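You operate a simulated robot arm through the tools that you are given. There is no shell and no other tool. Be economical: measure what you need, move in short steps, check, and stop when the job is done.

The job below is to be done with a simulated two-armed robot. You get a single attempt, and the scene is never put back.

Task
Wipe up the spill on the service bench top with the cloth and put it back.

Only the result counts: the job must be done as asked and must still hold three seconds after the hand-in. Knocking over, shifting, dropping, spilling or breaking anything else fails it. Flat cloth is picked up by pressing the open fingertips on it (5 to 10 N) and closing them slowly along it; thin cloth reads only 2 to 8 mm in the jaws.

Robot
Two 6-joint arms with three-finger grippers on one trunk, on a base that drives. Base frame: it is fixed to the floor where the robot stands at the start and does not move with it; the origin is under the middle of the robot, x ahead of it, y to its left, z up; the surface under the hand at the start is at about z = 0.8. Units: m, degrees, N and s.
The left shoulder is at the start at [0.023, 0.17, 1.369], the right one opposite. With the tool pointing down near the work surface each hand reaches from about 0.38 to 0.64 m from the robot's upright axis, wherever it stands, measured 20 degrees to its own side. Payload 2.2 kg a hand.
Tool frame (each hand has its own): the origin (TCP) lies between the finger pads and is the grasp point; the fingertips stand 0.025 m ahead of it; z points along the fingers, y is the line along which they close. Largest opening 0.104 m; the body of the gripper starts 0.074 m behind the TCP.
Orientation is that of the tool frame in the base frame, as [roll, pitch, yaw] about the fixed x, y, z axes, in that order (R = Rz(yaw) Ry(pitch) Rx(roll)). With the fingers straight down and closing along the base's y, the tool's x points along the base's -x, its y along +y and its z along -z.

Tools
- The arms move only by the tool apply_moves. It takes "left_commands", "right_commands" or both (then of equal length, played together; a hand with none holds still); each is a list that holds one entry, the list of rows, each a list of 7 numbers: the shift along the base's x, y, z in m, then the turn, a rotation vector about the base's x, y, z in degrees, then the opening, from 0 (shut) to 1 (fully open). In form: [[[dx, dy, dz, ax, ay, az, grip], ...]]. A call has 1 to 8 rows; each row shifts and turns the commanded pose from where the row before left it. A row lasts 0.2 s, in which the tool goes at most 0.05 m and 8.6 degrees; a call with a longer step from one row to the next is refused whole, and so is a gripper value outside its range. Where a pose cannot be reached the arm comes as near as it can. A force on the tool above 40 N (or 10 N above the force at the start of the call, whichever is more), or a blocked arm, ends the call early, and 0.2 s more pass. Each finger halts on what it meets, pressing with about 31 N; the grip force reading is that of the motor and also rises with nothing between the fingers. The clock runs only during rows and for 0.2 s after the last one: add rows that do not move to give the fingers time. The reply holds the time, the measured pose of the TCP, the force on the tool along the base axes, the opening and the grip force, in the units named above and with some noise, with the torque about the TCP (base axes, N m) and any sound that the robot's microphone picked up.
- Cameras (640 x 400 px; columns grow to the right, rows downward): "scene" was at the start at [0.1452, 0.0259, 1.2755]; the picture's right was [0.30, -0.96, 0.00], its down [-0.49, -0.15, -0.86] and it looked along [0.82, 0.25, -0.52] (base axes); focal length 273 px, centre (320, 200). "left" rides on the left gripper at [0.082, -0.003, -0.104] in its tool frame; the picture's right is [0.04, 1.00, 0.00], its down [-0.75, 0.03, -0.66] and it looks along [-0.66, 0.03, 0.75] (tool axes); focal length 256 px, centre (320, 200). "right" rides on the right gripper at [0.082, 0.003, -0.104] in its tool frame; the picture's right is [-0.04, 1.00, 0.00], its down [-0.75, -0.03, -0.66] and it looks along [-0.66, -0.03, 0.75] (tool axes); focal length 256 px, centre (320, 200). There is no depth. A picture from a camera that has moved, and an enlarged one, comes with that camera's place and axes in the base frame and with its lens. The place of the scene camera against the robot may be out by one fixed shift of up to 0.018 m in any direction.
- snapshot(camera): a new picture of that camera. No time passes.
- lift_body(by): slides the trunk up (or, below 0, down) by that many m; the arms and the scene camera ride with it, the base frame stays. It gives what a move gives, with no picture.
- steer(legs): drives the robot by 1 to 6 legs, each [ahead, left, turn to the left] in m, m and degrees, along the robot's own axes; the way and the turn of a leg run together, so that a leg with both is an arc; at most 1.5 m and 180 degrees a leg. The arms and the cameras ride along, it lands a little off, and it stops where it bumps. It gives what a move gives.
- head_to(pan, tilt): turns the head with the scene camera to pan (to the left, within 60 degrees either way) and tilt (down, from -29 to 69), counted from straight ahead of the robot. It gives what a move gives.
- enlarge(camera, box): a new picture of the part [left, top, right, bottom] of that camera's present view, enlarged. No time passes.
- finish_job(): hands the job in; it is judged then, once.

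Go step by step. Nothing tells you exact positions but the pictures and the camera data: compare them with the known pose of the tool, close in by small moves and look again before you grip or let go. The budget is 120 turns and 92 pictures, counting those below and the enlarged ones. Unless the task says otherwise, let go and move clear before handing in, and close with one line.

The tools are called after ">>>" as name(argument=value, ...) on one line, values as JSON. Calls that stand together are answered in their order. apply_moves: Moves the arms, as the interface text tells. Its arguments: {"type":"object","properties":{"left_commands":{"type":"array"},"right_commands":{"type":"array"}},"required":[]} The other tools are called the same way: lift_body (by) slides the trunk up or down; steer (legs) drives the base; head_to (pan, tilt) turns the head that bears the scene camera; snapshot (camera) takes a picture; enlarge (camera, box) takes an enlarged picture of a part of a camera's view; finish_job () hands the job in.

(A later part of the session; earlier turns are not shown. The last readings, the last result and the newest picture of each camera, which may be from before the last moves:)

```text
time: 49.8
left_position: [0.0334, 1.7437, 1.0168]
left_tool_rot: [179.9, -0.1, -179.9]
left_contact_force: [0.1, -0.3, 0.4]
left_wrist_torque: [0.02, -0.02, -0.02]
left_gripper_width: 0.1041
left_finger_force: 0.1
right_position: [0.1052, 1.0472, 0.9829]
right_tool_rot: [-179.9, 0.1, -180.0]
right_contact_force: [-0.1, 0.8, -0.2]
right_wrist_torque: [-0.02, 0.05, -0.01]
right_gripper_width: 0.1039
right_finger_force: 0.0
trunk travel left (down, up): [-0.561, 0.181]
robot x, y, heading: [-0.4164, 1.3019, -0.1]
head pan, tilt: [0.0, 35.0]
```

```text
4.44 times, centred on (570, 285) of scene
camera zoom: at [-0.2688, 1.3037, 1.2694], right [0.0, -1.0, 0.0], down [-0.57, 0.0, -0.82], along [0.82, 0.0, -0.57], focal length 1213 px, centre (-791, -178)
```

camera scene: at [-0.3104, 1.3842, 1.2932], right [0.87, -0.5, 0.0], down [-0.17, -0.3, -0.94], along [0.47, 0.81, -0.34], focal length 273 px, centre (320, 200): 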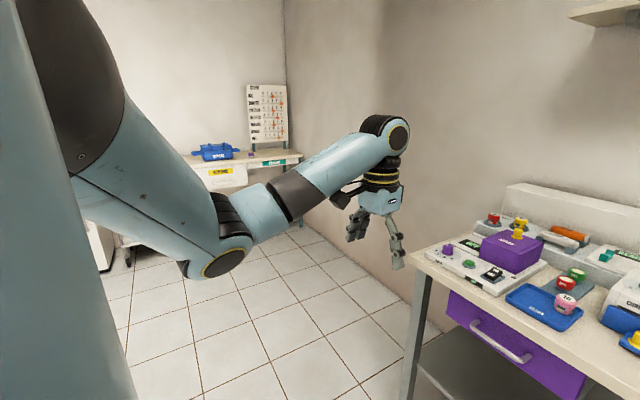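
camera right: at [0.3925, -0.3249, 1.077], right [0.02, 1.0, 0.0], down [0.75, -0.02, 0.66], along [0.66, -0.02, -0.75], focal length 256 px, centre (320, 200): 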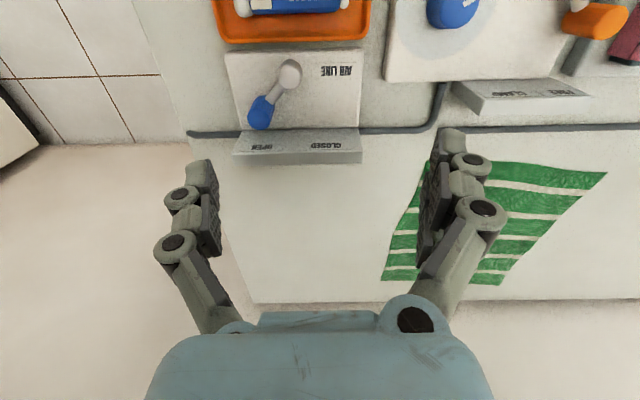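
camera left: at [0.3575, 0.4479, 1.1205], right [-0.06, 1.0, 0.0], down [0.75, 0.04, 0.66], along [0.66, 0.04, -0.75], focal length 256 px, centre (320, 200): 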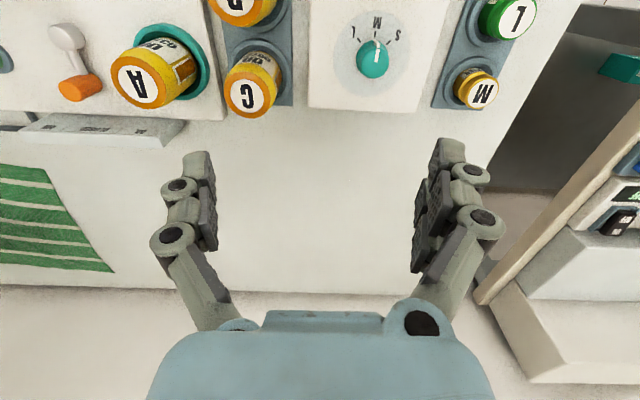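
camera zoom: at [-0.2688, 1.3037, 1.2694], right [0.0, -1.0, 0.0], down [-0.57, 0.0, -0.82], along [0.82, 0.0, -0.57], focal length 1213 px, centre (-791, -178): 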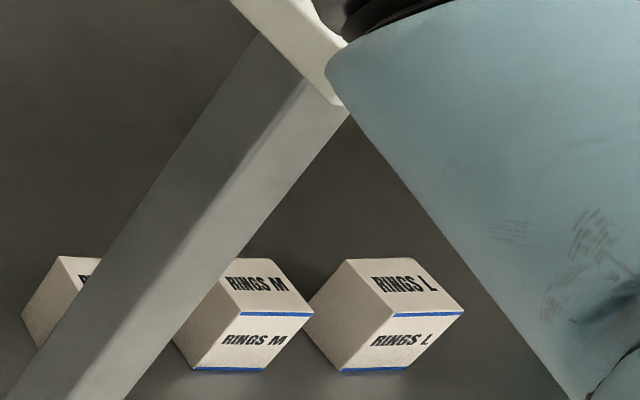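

The left bench is labelled "Materials", so the first one is the service bench. I'll drive back and inspect its back area from a close wrist-camera view.

>>> steer(legs=[[0, -1.0, 0], [0.42, 0, 0]])

>>> head_to(pan=0, tilt=35)

>>> snapshot(camera="scene")

>>> snapshot(camera="right")

>>> snapshot(camera="left")

```text
time: 57.2
left_position: [0.4531, 0.7346, 1.0162]
left_tool_rot: [-180.0, -0.1, 180.0]
left_contact_force: [0.2, -0.6, -0.2]
left_wrist_torque: [0.0, -0.01, 0.01]
left_gripper_width: 0.1039
left_finger_force: 0.0
right_position: [0.5232, 0.0368, 0.9823]
right_tool_rot: [180.0, 0.0, 179.9]
right_contact_force: [0.1, 0.4, 0.5]
right_wrist_torque: [-0.02, 0.07, -0.01]
right_gripper_width: 0.1043
right_finger_force: 0.0
trunk travel left (down, up): [-0.561, 0.181]
robot x, y, heading: [0.0024, 0.2983, -0.3]
head pan, tilt: [0.0, 35.0]
```

```text
time: 57.8
left_position: [0.453, 0.734, 1.0173]
left_tool_rot: [179.9, 0.0, 179.8]
left_contact_force: [-0.6, 0.2, 0.2]
left_wrist_torque: [0.02, 0.01, 0.01]
left_gripper_width: 0.1039
left_finger_force: 0.1
right_position: [0.5229, 0.0385, 0.9838]
right_tool_rot: [-179.9, 0.0, 179.9]
right_contact_force: [-1.0, 0.3, 0.2]
right_wrist_torque: [-0.01, -0.01, 0.0]
right_gripper_width: 0.1041
right_finger_force: 0.1
trunk travel left (down, up): [-0.561, 0.181]
robot x, y, heading: [0.0035, 0.2968, 0.1]
head pan, tilt: [0.0, 35.0]
```

```text
56 pictures are left
camera scene: at [0.1492, 0.296, 1.2693], right [0.0, -1.0, 0.0], down [-0.57, 0.0, -0.82], along [0.82, 0.0, -0.57], focal length 273 px, centre (320, 200)
```

scene: 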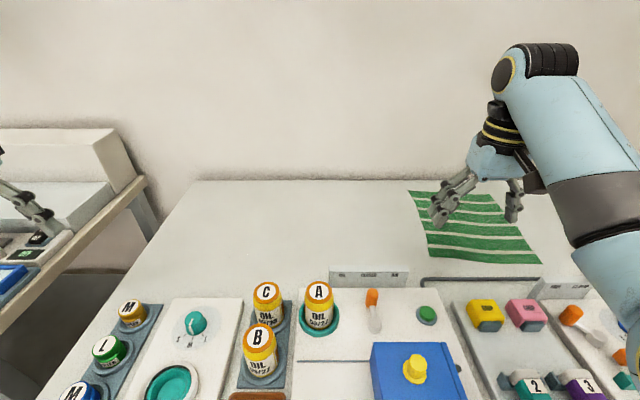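

```text
55 pictures are left
camera right: at [0.4404, 0.0426, 1.0873], right [0.04, 1.0, 0.0], down [0.75, -0.03, 0.66], along [0.66, -0.03, -0.75], focal length 256 px, centre (320, 200)
```

right: 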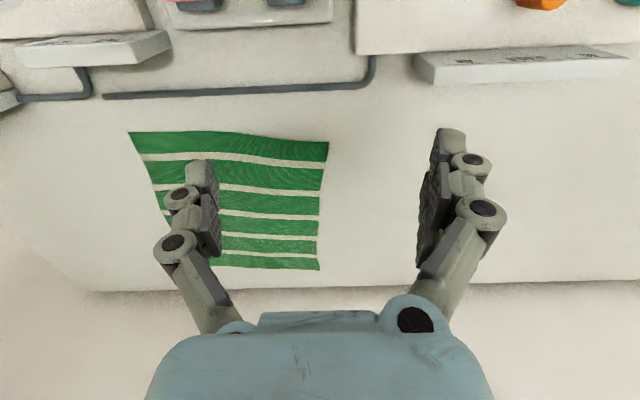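

```text
54 pictures are left
camera left: at [0.3724, 0.7318, 1.1206], right [-0.04, 1.0, 0.0], down [0.75, 0.03, 0.66], along [0.66, 0.03, -0.75], focal length 256 px, centre (320, 200)
```

left: 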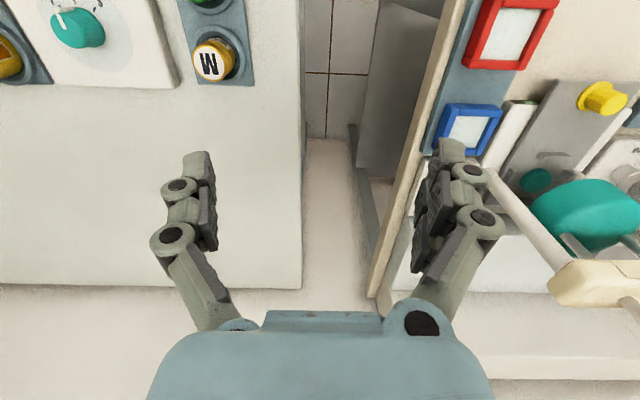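

Zooming on the plain area, for a faint clear film.

>>> enlarge(camera="scene", box=[160, 180, 300, 267])

>>> enlarge(camera="scene", box=[290, 180, 430, 267])

```text
4.57 times, centred on (230, 224) of scene
camera zoom: at [0.1492, 0.296, 1.2693], right [0.0, -1.0, 0.0], down [-0.57, 0.0, -0.82], along [0.82, 0.0, -0.57], focal length 1248 px, centre (731, 93)
```

zoom: 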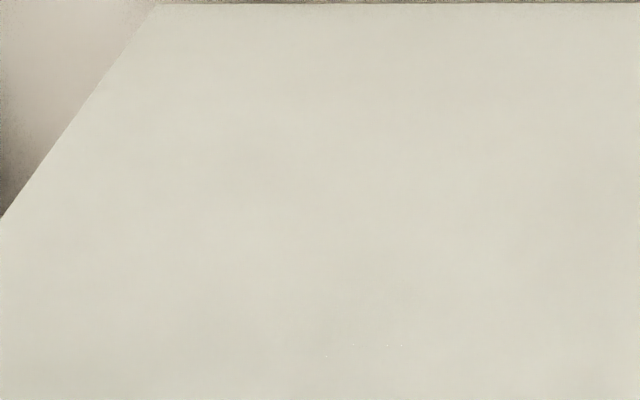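

```text
4.57 times, centred on (360, 224) of scene
camera zoom: at [0.1492, 0.296, 1.2693], right [0.0, -1.0, 0.0], down [-0.57, 0.0, -0.82], along [0.82, 0.0, -0.57], focal length 1248 px, centre (137, 93)
```

zoom: 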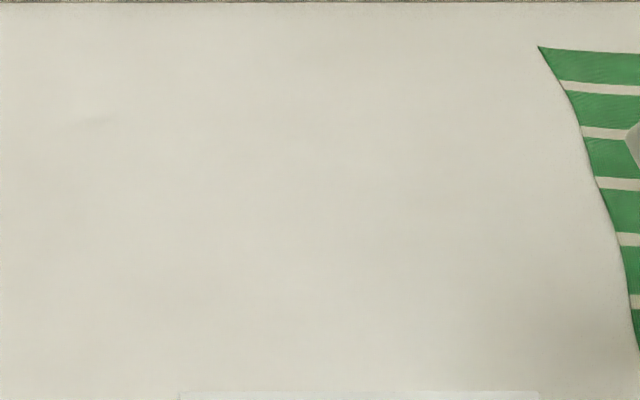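

Tiny glints appear at about (0.60, 0.49) and a faint line at (0.79, 0.32), so the spill may be a clear film. I'll enlarge both more and use a lower viewing angle.

>>> enlarge(camera="scene", box=[210, 235, 274, 275])

>>> enlarge(camera="scene", box=[280, 190, 344, 230])

>>> enlarge(camera="left", box=[0, 80, 200, 205])

```text
10.00 times, centred on (242, 255) of scene
camera zoom: at [0.1492, 0.296, 1.2693], right [0.0, -1.0, 0.0], down [-0.57, 0.0, -0.82], along [0.82, 0.0, -0.57], focal length 2730 px, centre (1100, -350)
```

zoom: 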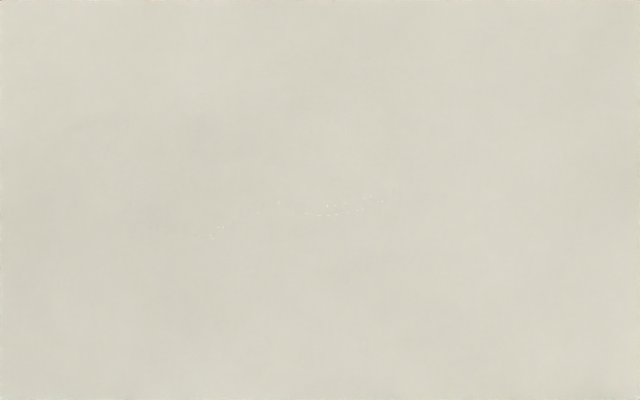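

```text
10.00 times, centred on (312, 210) of scene
camera zoom: at [0.1492, 0.296, 1.2693], right [0.0, -1.0, 0.0], down [-0.57, 0.0, -0.82], along [0.82, 0.0, -0.57], focal length 2730 px, centre (400, 100)
```

zoom: 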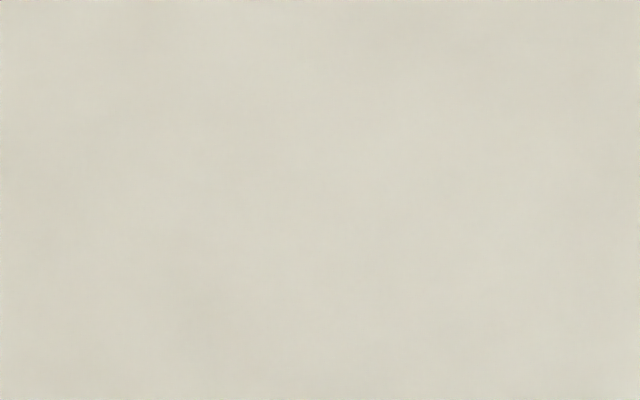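

```text
3.20 times, centred on (100, 142) of left
camera zoom: at [0.3724, 0.7318, 1.1206], right [-0.04, 1.0, 0.0], down [0.75, 0.03, 0.66], along [0.66, 0.03, -0.75], focal length 819 px, centre (1024, 384)
```

zoom: 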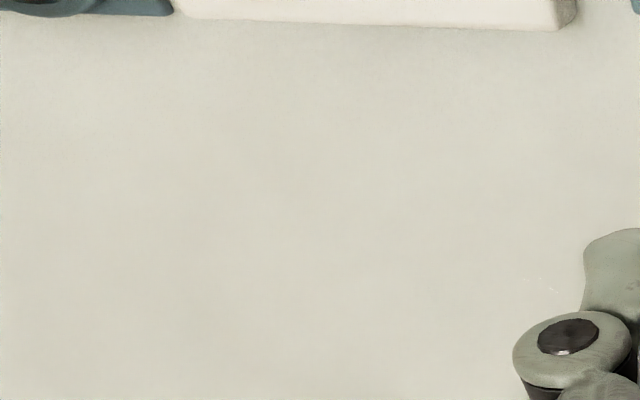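

Both cameras show glints at the same spot, about (0.60, 0.50): probably the rim of a clear puddle. I'll bring the left camera around to see its outline.

>>> apply_moves(left_commands=[[[0, -0.045, 0, 0, 0, 0, 1], [0, -0.045, 0, 0, 0, 0, 1], [0, -0.045, 0, 0, 0, 0, 1], [0, -0.045, 0, 0, 0, 0, 1], [0, -0.045, 0, 0, 0, 0, 1], [0, 0, 0, 0, 0, 0, 1]]])

>>> enlarge(camera="left", box=[200, 60, 440, 210])

>>> head_to(pan=25, tilt=40)

>>> enlarge(camera="scene", box=[230, 130, 470, 280])

```text
time: 59.2
left_position: [0.4685, 0.5415, 0.9519]
left_tool_rot: [-179.9, 0.2, 179.9]
left_contact_force: [-1.0, -0.8, -0.2]
left_wrist_torque: [-0.01, -0.02, 0.02]
left_gripper_width: 0.104
left_finger_force: 0.1
left hand out of reach, approached as far as the arm can: row 1, 2, 3, 4, 5
right_position: [0.5213, 0.0381, 0.984]
right_tool_rot: [-179.9, 0.1, 179.9]
right_contact_force: [0.0, 0.5, -0.6]
right_wrist_torque: [0.0, 0.0, -0.04]
right_gripper_width: 0.1041
right_finger_force: 0.0
trunk travel left (down, up): [-0.561, 0.181]
robot x, y, heading: [0.0011, 0.2979, 0.2]
head pan, tilt: [0.0, 35.0]
```

```text
2.67 times, centred on (320, 135) of left
camera zoom: at [0.3874, 0.5376, 1.0547], right [-0.04, 1.0, 0.0], down [0.75, 0.03, 0.66], along [0.66, 0.03, -0.75], focal length 683 px, centre (320, 373)
```

zoom: 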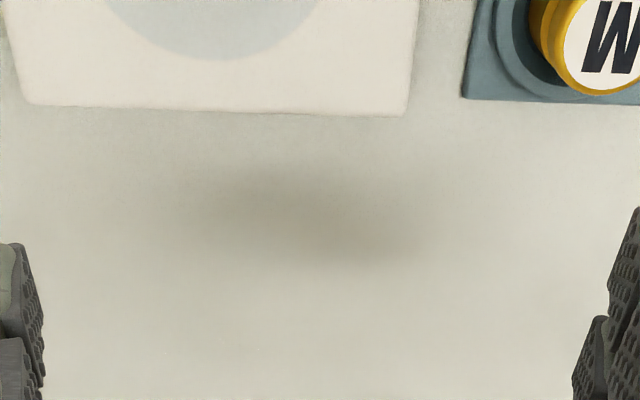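

```text
time: 60.1
left_position: [0.4684, 0.5404, 0.9516]
left_tool_rot: [180.0, 0.1, 179.9]
left_contact_force: [-0.4, -0.2, -0.1]
left_wrist_torque: [0.0, -0.02, 0.01]
left_gripper_width: 0.1039
left_finger_force: 0.0
right_position: [0.5229, 0.0362, 0.9838]
right_tool_rot: [180.0, 0.0, 179.9]
right_contact_force: [-0.6, 0.2, 0.4]
right_wrist_torque: [-0.02, 0.04, 0.02]
right_gripper_width: 0.1037
right_finger_force: 0.0
trunk travel left (down, up): [-0.561, 0.181]
robot x, y, heading: [0.0016, 0.2984, -0.0]
head pan, tilt: [25.0, 40.0]
```

```text
2.67 times, centred on (350, 205) of scene
camera zoom: at [0.1382, 0.3318, 1.2618], right [0.42, -0.91, 0.0], down [-0.58, -0.27, -0.77], along [0.69, 0.32, -0.64], focal length 728 px, centre (240, 187)
```

zoom: 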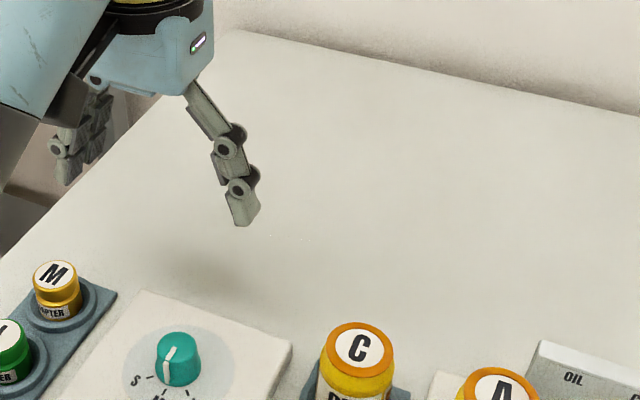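

The glint stays at (0.595, 0.48) from this angle as well. I'll zoom hard from here and from a lower trunk angle to find the outline.

>>> enlarge(camera="scene", box=[310, 185, 406, 245])

>>> apply_moves(left_commands=[[[0, 0.04, 0.03, 0, 0, 0, 1], [0, 0.04, 0.03, 0, 0, 0, 1], [0, 0.04, 0.03, 0, 0, 0, 1], [0, 0.03, 0.03, 0, 0, 0, 1], [0, 0.03, 0.03, 0, 0, 0, 1], [0, 0, 0, 0, 0, 0, 1]]], right_commands=[[[0, 0, 0.03, 0, 0, 0, 1], [0, 0, 0.03, 0, 0, 0, 1], [0, 0, 0.03, 0, 0, 0, 1], [0, 0, 0.03, 0, 0, 0, 1], [0, 0, 0.03, 0, 0, 0, 1], [0, 0, 0, 0, 0, 0, 1]]])

>>> enlarge(camera="left", box=[0, 40, 280, 215])

```text
6.67 times, centred on (358, 215) of scene
camera zoom: at [0.1382, 0.3318, 1.2618], right [0.42, -0.91, 0.0], down [-0.58, -0.27, -0.77], along [0.69, 0.32, -0.64], focal length 1820 px, centre (67, 100)
```

zoom: 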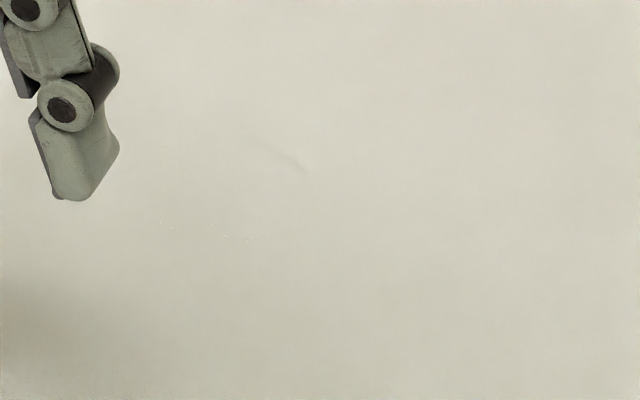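

```text
time: 61.5
left_position: [0.4962, 0.745, 1.0297]
left_tool_rot: [-179.9, 0.1, 179.9]
left_contact_force: [0.0, 0.0, -0.4]
left_wrist_torque: [0.04, -0.05, 0.0]
left_gripper_width: 0.1042
left_finger_force: 0.0
left hand out of reach, approached as far as the arm can: row 1, 2, 3, 4, 5
right_position: [0.5984, 0.0325, 1.0563]
right_tool_rot: [-179.9, 0.1, 180.0]
right_contact_force: [-0.2, -0.1, -1.5]
right_wrist_torque: [0.01, 0.03, 0.04]
right_gripper_width: 0.1039
right_finger_force: 0.1
right hand out of reach, approached as far as the arm can: row 1, 2, 3, 4, 5
trunk travel left (down, up): [-0.561, 0.181]
robot x, y, heading: [0.0002, 0.2972, -0.3]
head pan, tilt: [25.0, 40.0]
```

```text
2.29 times, centred on (140, 128) of left
camera zoom: at [0.4138, 0.7426, 1.1328], right [-0.04, 1.0, 0.0], down [0.75, 0.03, 0.66], along [0.66, 0.02, -0.75], focal length 585 px, centre (731, 366)
```

zoom: 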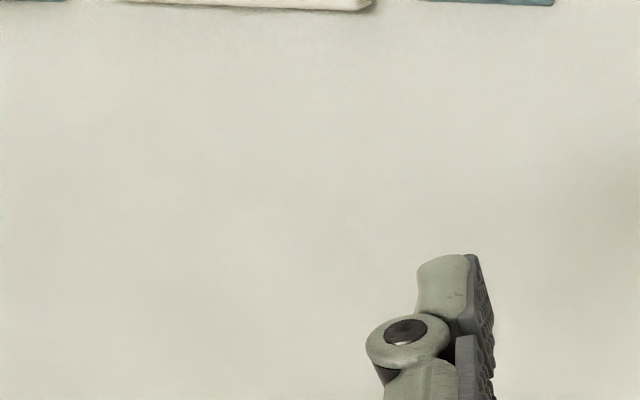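

The outline is still too faint. I'll raise the trunk for better reach, then bring the left camera over the spot.

>>> lift_body(by=0.15)

>>> apply_moves(left_commands=[[[0, -0.04, -0.02, 0, 0, 0, 1], [0, -0.04, -0.02, 0, 0, 0, 1], [0, -0.04, -0.02, 0, 0, 0, 1], [0, -0.04, -0.02, 0, 0, 0, 1], [0, -0.02, -0.02, 0, 0, 0, 1], [0, 0, -0.02, 0, 0, 0, 1], [0, 0, 0, 0, 0, 0, 1]]])

>>> enlarge(camera="left", box=[160, 80, 480, 280])

>>> enlarge(camera="scene", box=[230, 150, 470, 300])

```text
time: 63.3
left_position: [0.4967, 0.7465, 1.1774]
left_tool_rot: [-179.9, -0.2, 179.9]
left_contact_force: [0.3, 0.0, -0.5]
left_wrist_torque: [-0.02, 0.03, -0.01]
left_gripper_width: 0.1038
left_finger_force: 0.1
right_position: [0.597, 0.033, 1.2039]
right_tool_rot: [180.0, -0.1, 179.9]
right_contact_force: [-0.1, 0.0, -0.7]
right_wrist_torque: [0.02, -0.01, 0.0]
right_gripper_width: 0.1041
right_finger_force: 0.1
trunk travel left (down, up): [-0.711, 0.031]
robot x, y, heading: [0.0028, 0.2947, -0.2]
head pan, tilt: [25.0, 40.0]
```

```text
time: 64.9
left_position: [0.4991, 0.5637, 1.0578]
left_tool_rot: [180.0, 0.1, 179.9]
left_contact_force: [0.5, -0.1, -0.3]
left_wrist_torque: [0.03, 0.02, -0.05]
left_gripper_width: 0.104
left_finger_force: 0.1
right_position: [0.5973, 0.0328, 1.205]
right_tool_rot: [180.0, 0.0, 179.9]
right_contact_force: [-0.2, 0.4, 0.0]
right_wrist_torque: [0.03, 0.01, 0.03]
right_gripper_width: 0.1037
right_finger_force: 0.0
trunk travel left (down, up): [-0.711, 0.031]
robot x, y, heading: [0.0039, 0.2954, -0.1]
head pan, tilt: [25.0, 40.0]
```

```text
2.00 times, centred on (320, 180) of left
camera zoom: at [0.4182, 0.5612, 1.1613], right [-0.04, 1.0, 0.0], down [0.75, 0.03, 0.66], along [0.66, 0.03, -0.75], focal length 512 px, centre (320, 240)
```

zoom: 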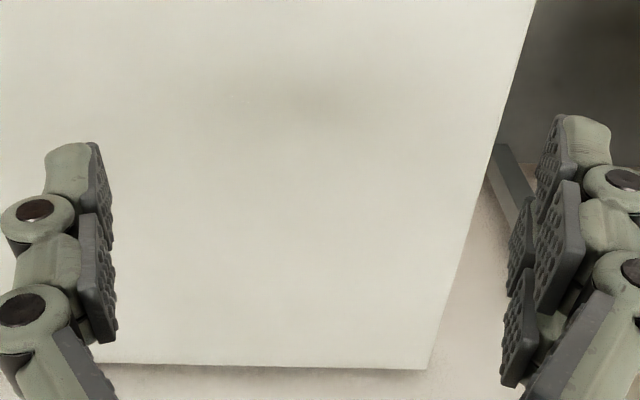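

```text
2.67 times, centred on (350, 225) of scene
camera zoom: at [0.1376, 0.3315, 1.4123], right [0.42, -0.91, 0.0], down [-0.58, -0.27, -0.77], along [0.69, 0.32, -0.64], focal length 728 px, centre (240, 133)
```

zoom: 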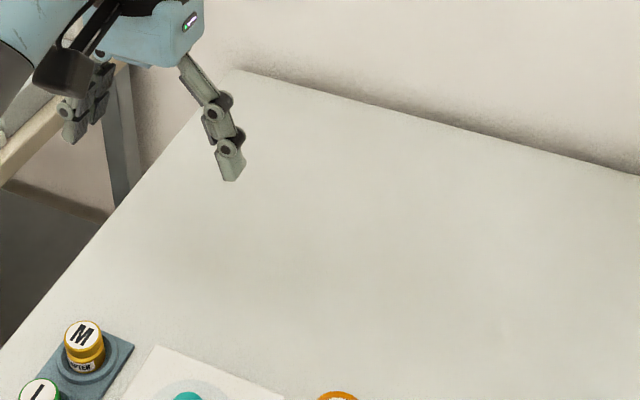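

From above nothing is visible; glints show only at grazing angles. I'll back off, lower the trunk and look across the top.

>>> steer(legs=[[-0.45, 0, 0], [0, 0.2, 0]])

>>> lift_body(by=-0.32)

>>> head_to(pan=0, tilt=20)

>>> snapshot(camera="scene")

>>> enlarge(camera="scene", box=[220, 150, 460, 300])

```text
time: 68.7
left_position: [0.0615, 0.764, 1.0573]
left_tool_rot: [-180.0, 0.1, 179.5]
left_contact_force: [-0.5, 0.0, 0.5]
left_wrist_torque: [-0.04, 0.02, 0.01]
left_gripper_width: 0.1038
left_finger_force: 0.1
right_position: [0.1564, 0.2329, 1.2052]
right_tool_rot: [180.0, -0.1, 179.5]
right_contact_force: [0.4, -0.4, -0.3]
right_wrist_torque: [0.02, -0.02, -0.02]
right_gripper_width: 0.1039
right_finger_force: 0.0
trunk travel left (down, up): [-0.711, 0.031]
robot x, y, heading: [-0.4398, 0.4986, -0.6]
head pan, tilt: [25.0, 40.0]
```

```text
time: 71.9
left_position: [0.0605, 0.7634, 0.7389]
left_tool_rot: [180.0, 0.0, 179.5]
left_contact_force: [0.8, -0.1, 0.4]
left_wrist_torque: [-0.04, 0.02, 0.01]
left_gripper_width: 0.1039
left_finger_force: 0.1
right_position: [0.1528, 0.2312, 0.8585]
right_tool_rot: [-179.9, -2.5, 179.5]
right_contact_force: [0.2, 0.4, -0.3]
right_wrist_torque: [0.0, 0.0, 0.03]
right_gripper_width: 0.1037
right_finger_force: 0.2
trunk travel left (down, up): [-0.391, 0.351]
robot x, y, heading: [-0.4346, 0.501, -0.4]
head pan, tilt: [25.0, 40.0]
```

```text
time: 72.8
left_position: [0.0601, 0.7634, 0.7379]
left_tool_rot: [180.0, -0.1, 179.4]
left_contact_force: [0.3, 0.9, -0.4]
left_wrist_torque: [0.01, -0.03, 0.03]
left_gripper_width: 0.1039
left_finger_force: 0.0
right_position: [0.1535, 0.2308, 0.8579]
right_tool_rot: [-180.0, -2.5, 179.5]
right_contact_force: [-0.5, -0.1, -0.3]
right_wrist_torque: [0.02, 0.0, 0.0]
right_gripper_width: 0.104
right_finger_force: 0.0
trunk travel left (down, up): [-0.391, 0.351]
robot x, y, heading: [-0.4399, 0.5035, -0.6]
head pan, tilt: [0.0, 20.0]
```

```text
42 pictures are left
camera scene: at [-0.2817, 0.497, 1.1198], right [-0.01, -1.0, 0.0], down [-0.34, 0.0, -0.94], along [0.94, -0.01, -0.34], focal length 273 px, centre (320, 200)
```

scene: 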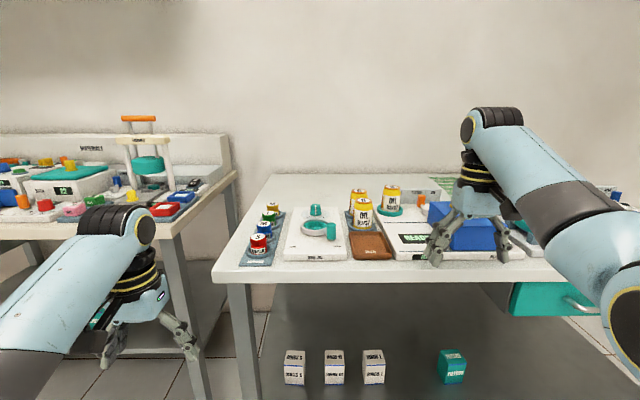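

```text
2.67 times, centred on (340, 225) of scene
camera zoom: at [-0.2817, 0.497, 1.1198], right [-0.01, -1.0, 0.0], down [-0.34, 0.0, -0.94], along [0.94, -0.01, -0.34], focal length 728 px, centre (267, 133)
```

zoom: 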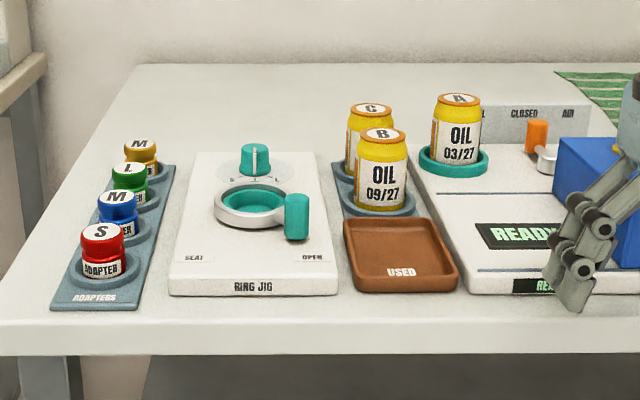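

Zooming on the suspect area from this grazing view.

>>> enlarge(camera="scene", box=[264, 170, 360, 230])

>>> lift_body(by=-0.1)

>>> enlarge(camera="scene", box=[250, 150, 410, 250])

```text
6.67 times, centred on (312, 200) of scene
camera zoom: at [-0.2817, 0.497, 1.1198], right [-0.01, -1.0, 0.0], down [-0.34, 0.0, -0.94], along [0.94, -0.01, -0.34], focal length 1820 px, centre (373, 200)
```

zoom: 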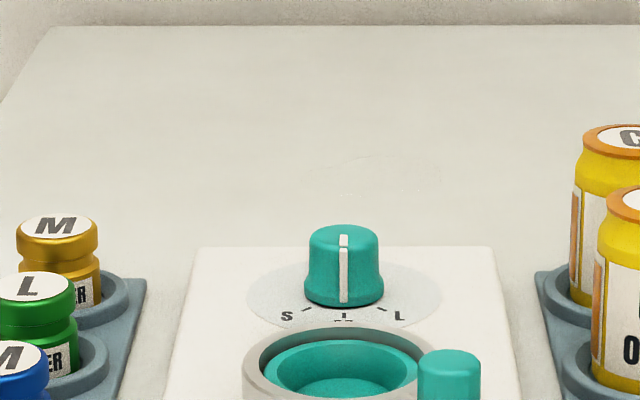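

```text
time: 74.1
left_position: [0.0602, 0.7624, 0.6377]
left_tool_rot: [180.0, 0.1, 179.6]
left_contact_force: [0.0, 0.3, 1.4]
left_wrist_torque: [0.0, -0.04, -0.01]
left_gripper_width: 0.1041
left_finger_force: 0.1
right_position: [0.1486, 0.2319, 0.7239]
right_tool_rot: [-180.0, -5.7, 179.5]
right_contact_force: [0.0, -0.1, 1.2]
right_wrist_torque: [-0.02, -0.01, 0.02]
right_gripper_width: 0.1042
right_finger_force: 0.1
trunk travel left (down, up): [-0.291, 0.451]
robot x, y, heading: [-0.4391, 0.4996, -0.4]
head pan, tilt: [0.0, 20.0]
```

```text
4.00 times, centred on (330, 200) of scene
camera zoom: at [-0.2769, 0.4969, 1.0166], right [-0.01, -1.0, 0.0], down [-0.34, 0.0, -0.94], along [0.94, -0.01, -0.34], focal length 1092 px, centre (280, 200)
```

zoom: 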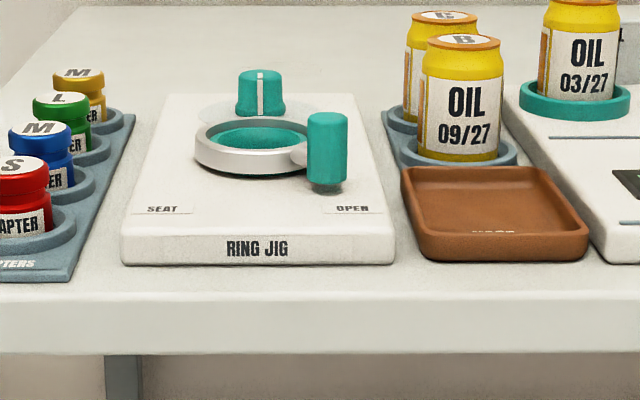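

A clear puddle outline is visible behind the ring jig. One more zoom at this lower angle to measure it.

>>> enlarge(camera="scene", box=[280, 145, 360, 195])

>>> lift_body(by=0.06)

>>> enlarge(camera="scene", box=[280, 155, 360, 205])

```text
8.00 times, centred on (320, 170) of scene
camera zoom: at [-0.2769, 0.4969, 1.0166], right [-0.01, -1.0, 0.0], down [-0.34, 0.0, -0.94], along [0.94, -0.01, -0.34], focal length 2184 px, centre (320, 440)
```

zoom: 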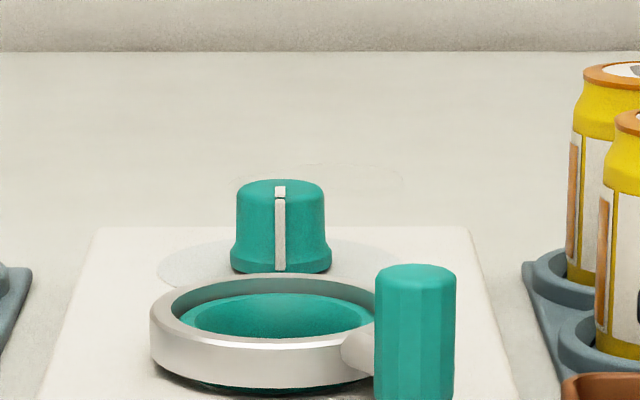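

```text
time: 75.1
left_position: [0.0609, 0.7631, 0.6977]
left_tool_rot: [180.0, -0.1, 179.5]
left_contact_force: [0.4, -0.4, 0.6]
left_wrist_torque: [0.01, 0.03, -0.03]
left_gripper_width: 0.1037
left_finger_force: 0.2
right_position: [0.1489, 0.231, 0.7829]
right_tool_rot: [180.0, -5.8, 179.4]
right_contact_force: [0.2, 0.3, 0.1]
right_wrist_torque: [0.02, 0.01, 0.04]
right_gripper_width: 0.1039
right_finger_force: 0.1
trunk travel left (down, up): [-0.351, 0.391]
robot x, y, heading: [-0.4389, 0.4974, -0.5]
head pan, tilt: [0.0, 20.0]
```

```text
8.00 times, centred on (320, 180) of scene
camera zoom: at [-0.2796, 0.4969, 1.0784], right [-0.01, -1.0, 0.0], down [-0.34, 0.0, -0.94], along [0.94, -0.01, -0.34], focal length 2184 px, centre (320, 360)
```

zoom: 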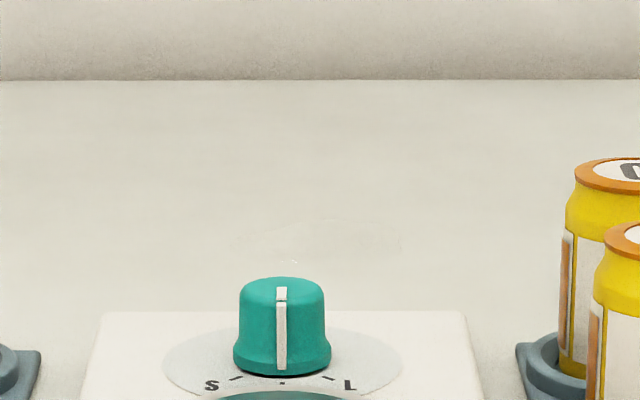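

I take the puddle to be a clear disc about 8 cm across at (0.635, 0.49), and the cloth centre at (0.72, -0.085). I'll raise the trunk and hands, then drive so the left hand can reach the cloth with its tool tilted forward.

>>> lift_body(by=0.21)

>>> apply_moves(left_commands=[[[0.04, 0, 0.025, 0, 0, 0, 1], [0.04, 0, 0.025, 0, 0, 0, 1], [0.03, -0.02, 0.025, 0, -7, 0, 1], [0.02, -0.03, 0.025, 0, -7, 0, 1], [0, -0.03, 0.02, 0, -7, 0, 1], [0, 0, 0, 0, 0, 0, 1]]], right_commands=[[[0, 0, 0.02, 0, 0, 0, 1], [0, 0, 0.02, 0, 0, 0, 1], [0, 0, 0.02, 0, 0, 0, 1], [0, 0, 0.02, 0, 0, 0, 1], [0, 0, 0, 0, 0, 0, 1], [0, 0, 0, 0, 0, 0, 1]]])

```text
time: 77.4
left_position: [0.0613, 0.7639, 0.9077]
left_tool_rot: [-179.9, -0.1, 179.6]
left_contact_force: [0.5, -0.1, -0.2]
left_wrist_torque: [-0.02, -0.01, -0.01]
left_gripper_width: 0.1041
left_finger_force: 0.1
right_position: [0.1485, 0.2313, 0.9935]
right_tool_rot: [-180.0, -5.8, 179.6]
right_contact_force: [-0.1, 0.6, 0.4]
right_wrist_torque: [0.0, 0.02, 0.0]
right_gripper_width: 0.1036
right_finger_force: 0.0
trunk travel left (down, up): [-0.561, 0.181]
robot x, y, heading: [-0.4398, 0.4986, -0.3]
head pan, tilt: [0.0, 20.0]
```

```text
time: 78.8
left_position: [0.1901, 0.6859, 1.0285]
left_tool_rot: [179.9, 21.1, 179.5]
left_contact_force: [-0.4, -0.4, -0.8]
left_wrist_torque: [-0.04, -0.05, -0.05]
left_gripper_width: 0.1038
left_finger_force: 0.1
right_position: [0.1692, 0.2301, 1.0614]
right_tool_rot: [-180.0, -5.8, 179.6]
right_contact_force: [-0.1, 0.6, 0.9]
right_wrist_torque: [-0.04, 0.0, 0.02]
right_gripper_width: 0.1039
right_finger_force: 0.1
right hand out of reach, approached as far as the arm can: row 3, 4
trunk travel left (down, up): [-0.561, 0.181]
robot x, y, heading: [-0.4385, 0.5001, -0.5]
head pan, tilt: [0.0, 20.0]
```

Both hands are above the bench level. Driving right, then in to the cloth.

>>> steer(legs=[[0, -0.77, 0.5], [0.45, 0, 0]])

>>> head_to(pan=10, tilt=40)

>>> snapshot(camera="scene")

>>> snapshot(camera="left")

```text
time: 85.4
left_position: [0.6278, -0.0936, 1.028]
left_tool_rot: [179.9, 21.0, 179.1]
left_contact_force: [-0.9, 0.6, 1.0]
left_wrist_torque: [-0.01, -0.03, -0.01]
left_gripper_width: 0.1039
left_finger_force: 0.1
right_position: [0.6033, -0.548, 1.0635]
right_tool_rot: [-180.0, -5.8, 179.1]
right_contact_force: [-0.3, 1.4, 0.5]
right_wrist_torque: [0.01, -0.03, 0.02]
right_gripper_width: 0.1039
right_finger_force: 0.1
trunk travel left (down, up): [-0.561, 0.181]
robot x, y, heading: [-0.0004, -0.278, -0.7]
head pan, tilt: [0.0, 20.0]
stopped in leg 2: the robot was blocked; the commanded pose is now the measured one
```

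```text
time: 86.2
left_position: [0.6289, -0.0933, 1.0282]
left_tool_rot: [179.8, 21.0, 179.0]
left_contact_force: [0.7, 0.7, 0.2]
left_wrist_torque: [0.02, 0.01, 0.02]
left_gripper_width: 0.1039
left_finger_force: 0.1
right_position: [0.6044, -0.5486, 1.0616]
right_tool_rot: [180.0, -5.8, 179.1]
right_contact_force: [-0.5, -0.1, -0.1]
right_wrist_torque: [0.0, -0.02, 0.01]
right_gripper_width: 0.104
right_finger_force: 0.1
trunk travel left (down, up): [-0.561, 0.181]
robot x, y, heading: [0.002, -0.2724, -0.9]
head pan, tilt: [10.0, 40.0]
```

```text
36 pictures are left
camera scene: at [0.1425, -0.2641, 1.2619], right [0.16, -0.99, 0.0], down [-0.63, -0.1, -0.77], along [0.76, 0.12, -0.64], focal length 273 px, centre (320, 200)
```

scene: 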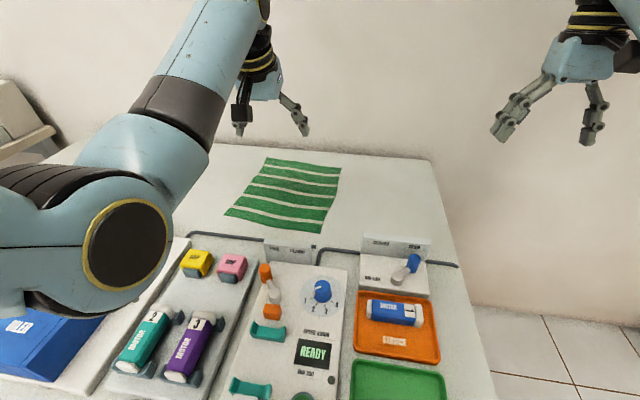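

```text
35 pictures are left
camera left: at [0.5159, -0.096, 1.0956], right [-0.02, 1.0, -0.01], down [0.47, 0.02, 0.88], along [0.88, 0.01, -0.47], focal length 256 px, centre (320, 200)
```

left: 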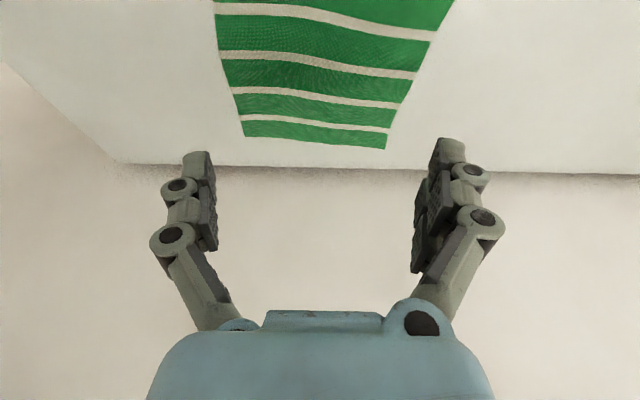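

The base stops at x = 0, so I'll reach with the tilted left hand. Now lowering it toward the cloth's middle, at about (0.68, -0.085), stopping just above it.

>>> apply_moves(left_commands=[[[0.01, 0.002, -0.035, 0, 0, 0, 1], [0.01, 0.002, -0.035, 0, 0, 0, 1], [0.01, 0.002, -0.035, 0, 0, 0, 1], [0.01, 0.001, -0.035, 0, 0, 0, 1], [0.01, 0, -0.03, 0, 0, 0, 1], [0, 0, -0.01, 0, 0, 0, 1], [0, 0, 0, 0, 0, 0, 1]]])

>>> snapshot(camera="left")

```text
time: 87.8
left_position: [0.68, -0.0864, 0.8501]
left_tool_rot: [179.8, 21.0, 179.1]
left_contact_force: [0.0, 0.4, -0.2]
left_wrist_torque: [0.06, 0.0, -0.01]
left_gripper_width: 0.1043
left_finger_force: 0.1
right_position: [0.6026, -0.5481, 1.0623]
right_tool_rot: [180.0, -5.8, 179.1]
right_contact_force: [0.3, 0.0, -0.7]
right_wrist_torque: [0.02, 0.01, -0.02]
right_gripper_width: 0.1041
right_finger_force: 0.0
trunk travel left (down, up): [-0.561, 0.181]
robot x, y, heading: [-0.0037, -0.2796, -1.1]
head pan, tilt: [10.0, 40.0]
```

```text
34 pictures are left
camera left: at [0.5661, -0.089, 0.9173], right [-0.02, 1.0, -0.01], down [0.47, 0.02, 0.88], along [0.88, 0.01, -0.47], focal length 256 px, centre (320, 200)
```

left: 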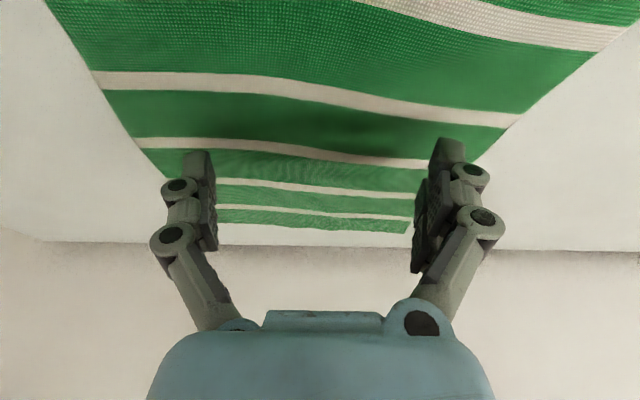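

The hand is well placed. I'll move slightly further in, narrow the opening and press down gently.

>>> apply_moves(left_commands=[[[0.02, 0, -0.01, 0, 0, 0, 0.7], [0, 0, -0.006, 0, 0, 0, 0.7], [0, 0, -0.004, 0, 0, 0, 0.7], [0, 0, -0.003, 0, 0, 0, 0.7], [0, 0, 0, 0, 0, 0, 0.7]]])

```text
time: 89.0
left_position: [0.6734, -0.0857, 0.8388]
left_tool_rot: [179.9, 21.0, 179.2]
left_contact_force: [-0.5, 0.1, 0.0]
left_wrist_torque: [-0.01, -0.04, 0.01]
left_gripper_width: 0.0726
left_finger_force: 0.1
left hand out of reach, approached as far as the arm can: row 1, 2
right_position: [0.6041, -0.548, 1.0627]
right_tool_rot: [-180.0, -5.8, 179.1]
right_contact_force: [0.6, -0.4, 0.9]
right_wrist_torque: [0.01, 0.0, 0.02]
right_gripper_width: 0.1038
right_finger_force: 0.1
trunk travel left (down, up): [-0.561, 0.181]
robot x, y, heading: [-0.004, -0.2789, -1.1]
head pan, tilt: [10.0, 40.0]
```

Reach ends at x ≈ 0.675, which is good enough. Pressing down in small steps.

>>> apply_moves(left_commands=[[[-0.003, 0, -0.005, 0, 0, 0, 0.7], [0, 0, -0.004, 0, 0, 0, 0.7], [0, 0, -0.003, 0, 0, 0, 0.7], [0, 0, -0.003, 0, 0, 0, 0.7], [0, 0, 0, 0, 0, 0, 0.7]]])

```text
time: 90.2
left_position: [0.6667, -0.0848, 0.8309]
left_tool_rot: [179.8, 21.0, 179.2]
left_contact_force: [0.4, 0.8, 1.6]
left_wrist_torque: [0.03, -0.02, -0.02]
left_gripper_width: 0.0732
left_finger_force: 0.5
left hand out of reach, approached as far as the arm can: row 2, 4
right_position: [0.6048, -0.5487, 1.0611]
right_tool_rot: [-180.0, -5.8, 179.0]
right_contact_force: [0.5, -0.4, -0.5]
right_wrist_torque: [0.02, -0.01, 0.02]
right_gripper_width: 0.1038
right_finger_force: 0.0
trunk travel left (down, up): [-0.561, 0.181]
robot x, y, heading: [-0.0006, -0.2769, -1.0]
head pan, tilt: [10.0, 40.0]
```

Contact has just begun. A few more millimetres.

>>> apply_moves(left_commands=[[[-0.006, 0, -0.002, 0, 0, 0, 0.7], [-0.002, 0, -0.002, 0, 0, 0, 0.7], [0, 0, -0.001, 0, 0, 0, 0.7], [0, 0, 0, 0, 0, 0, 0.7]]])

```text
time: 91.2
left_position: [0.6615, -0.0862, 0.8242]
left_tool_rot: [179.9, 21.2, 179.1]
left_contact_force: [0.5, -0.5, 15.1]
left_wrist_torque: [-0.01, 0.04, 0.02]
left_gripper_width: 0.0751
left_finger_force: 0.0
left hand out of reach, approached as far as the arm can: row 1
right_position: [0.602, -0.549, 1.0629]
right_tool_rot: [180.0, -5.7, 179.2]
right_contact_force: [-0.1, 0.3, 0.6]
right_wrist_torque: [0.01, 0.04, 0.0]
right_gripper_width: 0.1039
right_finger_force: 0.0
trunk travel left (down, up): [-0.561, 0.181]
robot x, y, heading: [0.0012, -0.2779, -0.8]
head pan, tilt: [10.0, 40.0]
```

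15 N is a bit much; I'll ease up slightly and close slowly.

>>> apply_moves(left_commands=[[[0, 0, 0.003, 0, 0, 0, 0.65], [0, 0, 0, 0, 0, 0, 0.58], [0, 0, 0, 0, 0, 0, 0.5], [0, 0, 0, 0, 0, 0, 0.42], [0, 0, 0, 0, 0, 0, 0.34], [0, 0, 0, 0, 0, 0, 0.27], [0, 0, 0, 0, 0, 0, 0.2], [0, 0, 0, 0, 0, 0, 0.15]]])

>>> snapshot(camera="left")

```text
time: 93.0
left_position: [0.6622, -0.0857, 0.8261]
left_tool_rot: [179.9, 21.0, 179.2]
left_contact_force: [-1.1, -0.5, 13.6]
left_wrist_torque: [-0.11, 0.12, -0.04]
left_gripper_width: 0.0159
left_finger_force: 3.8
right_position: [0.6021, -0.5495, 1.0619]
right_tool_rot: [180.0, -5.7, 179.1]
right_contact_force: [-1.1, -0.8, -0.4]
right_wrist_torque: [-0.06, 0.03, 0.02]
right_gripper_width: 0.1041
right_finger_force: 0.0
trunk travel left (down, up): [-0.561, 0.181]
robot x, y, heading: [-0.0032, -0.2776, -0.9]
head pan, tilt: [10.0, 40.0]
```

```text
33 pictures are left
camera left: at [0.5503, -0.0876, 0.8944], right [-0.02, 1.0, -0.01], down [0.47, 0.02, 0.88], along [0.88, 0.01, -0.47], focal length 256 px, centre (320, 200)
```

left: 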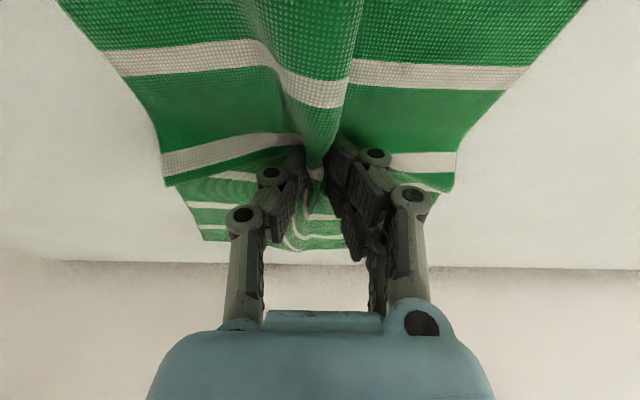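

A fold of cloth has gathered between the fingers. Closing fully and then lifting a little.

>>> apply_moves(left_commands=[[[0, 0, 0, 0, 0, 0, 0.08], [0, 0, 0, 0, 0, 0, 0.0], [0, 0, 0, 0, 0, 0, 0.0], [0, 0, 0, 0, 0, 0, 0.0], [0, 0, 0.015, 0, 0, 0, 0], [0, 0, 0.025, 0, 0, 0, 0], [0, 0, 0.03, 0, 0, 0, 0], [0, 0, 0, 0, 0, 0, 0]]])

>>> snapshot(camera="scene")

```text
time: 94.8
left_position: [0.6927, -0.0895, 0.8814]
left_tool_rot: [179.8, 21.0, 179.2]
left_contact_force: [0.1, -0.7, -0.3]
left_wrist_torque: [0.01, -0.01, 0.06]
left_gripper_width: 0.0093
left_finger_force: 31.2
left hand out of reach, approached as far as the arm can: row 5, 6, 7
right_position: [0.604, -0.5479, 1.062]
right_tool_rot: [179.9, -5.8, 179.1]
right_contact_force: [0.3, 0.2, -0.7]
right_wrist_torque: [0.01, 0.0, 0.01]
right_gripper_width: 0.104
right_finger_force: 0.1
trunk travel left (down, up): [-0.561, 0.181]
robot x, y, heading: [-0.0002, -0.2747, -0.7]
head pan, tilt: [10.0, 40.0]
```

```text
32 pictures are left
camera scene: at [0.1425, -0.264, 1.2618], right [0.16, -0.99, 0.0], down [-0.64, -0.1, -0.77], along [0.76, 0.12, -0.64], focal length 273 px, centre (320, 200)
```

scene: 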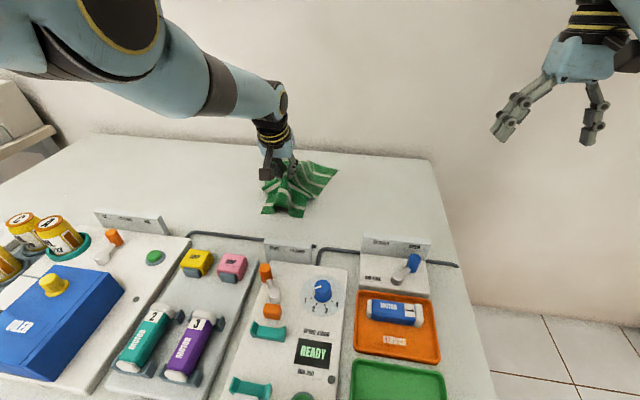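

The cloth is held (9 mm in the jaws). I'll lift it with the trunk, back off slightly and slide left along the bench to the spill.

>>> lift_body(by=0.16)

>>> steer(legs=[[-0.05, 0, 0.8], [0, 0.58, 0]])

>>> head_to(pan=20, tilt=42)

>>> snapshot(camera="scene")

```text
time: 96.7
left_position: [0.6928, -0.0879, 1.0402]
left_tool_rot: [179.8, 21.0, 179.1]
left_contact_force: [0.2, 1.0, 0.1]
left_wrist_torque: [0.0, 0.02, 0.05]
left_gripper_width: 0.0089
left_finger_force: 31.1
right_position: [0.6042, -0.5486, 1.2208]
right_tool_rot: [180.0, -5.7, 179.1]
right_contact_force: [-0.5, -0.9, 0.0]
right_wrist_torque: [-0.01, 0.01, -0.01]
right_gripper_width: 0.1039
right_finger_force: 0.0
trunk travel left (down, up): [-0.721, 0.021]
robot x, y, heading: [0.0006, -0.2752, -1.0]
head pan, tilt: [10.0, 40.0]
```

```text
time: 100.5
left_position: [0.646, 0.4925, 1.0399]
left_tool_rot: [179.9, 21.1, 179.4]
left_contact_force: [1.4, -0.3, -0.1]
left_wrist_torque: [-0.01, -0.02, 0.02]
left_gripper_width: 0.0091
left_finger_force: 30.8
right_position: [0.5579, 0.0314, 1.2226]
right_tool_rot: [-180.0, -5.8, 179.4]
right_contact_force: [-0.6, 0.0, -0.2]
right_wrist_torque: [-0.03, 0.02, 0.02]
right_gripper_width: 0.104
right_finger_force: 0.0
trunk travel left (down, up): [-0.721, 0.021]
robot x, y, heading: [-0.049, 0.3019, -0.5]
head pan, tilt: [10.0, 40.0]
```

```text
time: 101.2
left_position: [0.6455, 0.4935, 1.0386]
left_tool_rot: [179.9, 20.8, 179.4]
left_contact_force: [-0.2, -0.1, 0.2]
left_wrist_torque: [0.0, 0.01, 0.01]
left_gripper_width: 0.009
left_finger_force: 31.1
right_position: [0.5585, 0.0308, 1.2209]
right_tool_rot: [179.9, -5.7, 179.4]
right_contact_force: [0.5, -0.4, 0.4]
right_wrist_torque: [0.03, 0.0, 0.03]
right_gripper_width: 0.1039
right_finger_force: 0.1
trunk travel left (down, up): [-0.721, 0.021]
robot x, y, heading: [-0.0464, 0.3014, -0.6]
head pan, tilt: [20.0, 42.0]
```

```text
31 pictures are left
camera scene: at [0.0901, 0.3278, 1.4194], right [0.33, -0.94, 0.0], down [-0.63, -0.22, -0.74], along [0.7, 0.25, -0.67], focal length 273 px, centre (320, 200)
```

scene: 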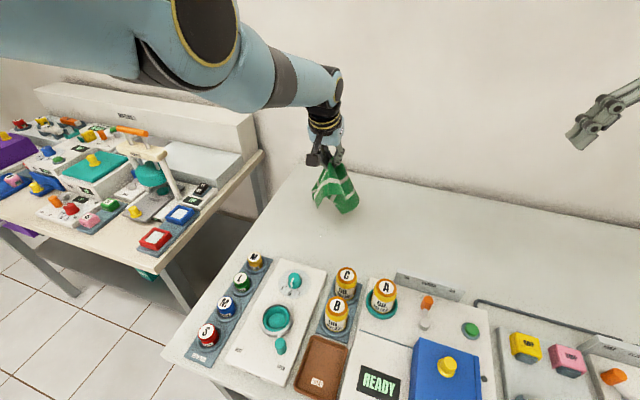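

There's a faint mark on the top at about (0.59, 0.51). I'll zoom in to fix the puddle position relative to the cloth.

>>> enlarge(camera="scene", box=[272, 190, 384, 260])

```text
5.71 times, centred on (328, 225) of scene
camera zoom: at [0.0901, 0.3278, 1.4194], right [0.33, -0.94, 0.0], down [-0.63, -0.22, -0.74], along [0.7, 0.25, -0.67], focal length 1560 px, centre (274, 57)
```

zoom: 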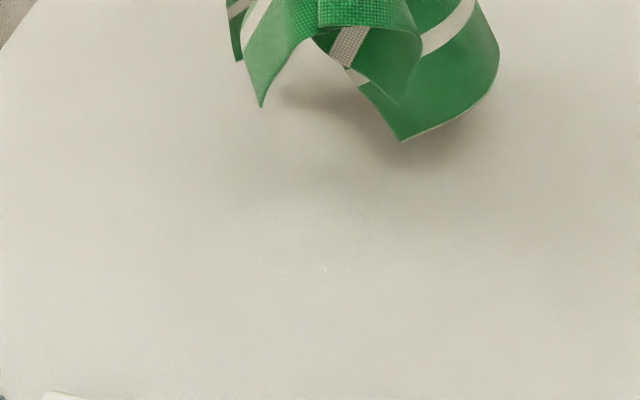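

The puddle spans roughly x 0.58–0.65, y 0.45–0.53. Before lowering, I'll test the arm's freedom in the air with a smaller tilt.

>>> apply_moves(left_commands=[[[0, 0, 0, 0, 6, 0, 0], [0, 0, 0, 0, 5, 0, 0], [0, 0, 0, 0, 0, 0, 0]]])

>>> apply_moves(left_commands=[[[-0.03, 0, 0, 0, 0, 0, 0], [-0.03, 0, 0, 0, 0, 0, 0], [0, 0, 0, 0, 0, 0, 0]]])

```text
time: 102.0
left_position: [0.6183, 0.4964, 1.052]
left_tool_rot: [-180.0, 10.0, 179.4]
left_contact_force: [0.8, -0.3, -0.2]
left_wrist_torque: [0.01, -0.01, 0.04]
left_gripper_width: 0.0088
left_finger_force: 30.9
left hand out of reach, approached as far as the arm can: row 1, 2
right_position: [0.5596, 0.0316, 1.2212]
right_tool_rot: [180.0, -5.8, 179.3]
right_contact_force: [0.3, 0.2, 0.2]
right_wrist_torque: [-0.02, 0.03, -0.03]
right_gripper_width: 0.104
right_finger_force: 0.0
trunk travel left (down, up): [-0.721, 0.021]
robot x, y, heading: [-0.0443, 0.3052, -0.5]
head pan, tilt: [20.0, 42.0]
```

```text
time: 102.8
left_position: [0.557, 0.4953, 1.053]
left_tool_rot: [-180.0, 9.9, 179.3]
left_contact_force: [0.8, -0.7, -1.2]
left_wrist_torque: [0.01, 0.01, 0.04]
left_gripper_width: 0.0091
left_finger_force: 31.8
right_position: [0.5593, 0.0306, 1.2213]
right_tool_rot: [180.0, -5.8, 179.4]
right_contact_force: [-0.4, -0.1, 0.2]
right_wrist_torque: [0.03, -0.02, -0.02]
right_gripper_width: 0.1041
right_finger_force: 0.0
trunk travel left (down, up): [-0.721, 0.021]
robot x, y, heading: [-0.0499, 0.2972, -0.8]
head pan, tilt: [20.0, 42.0]
```

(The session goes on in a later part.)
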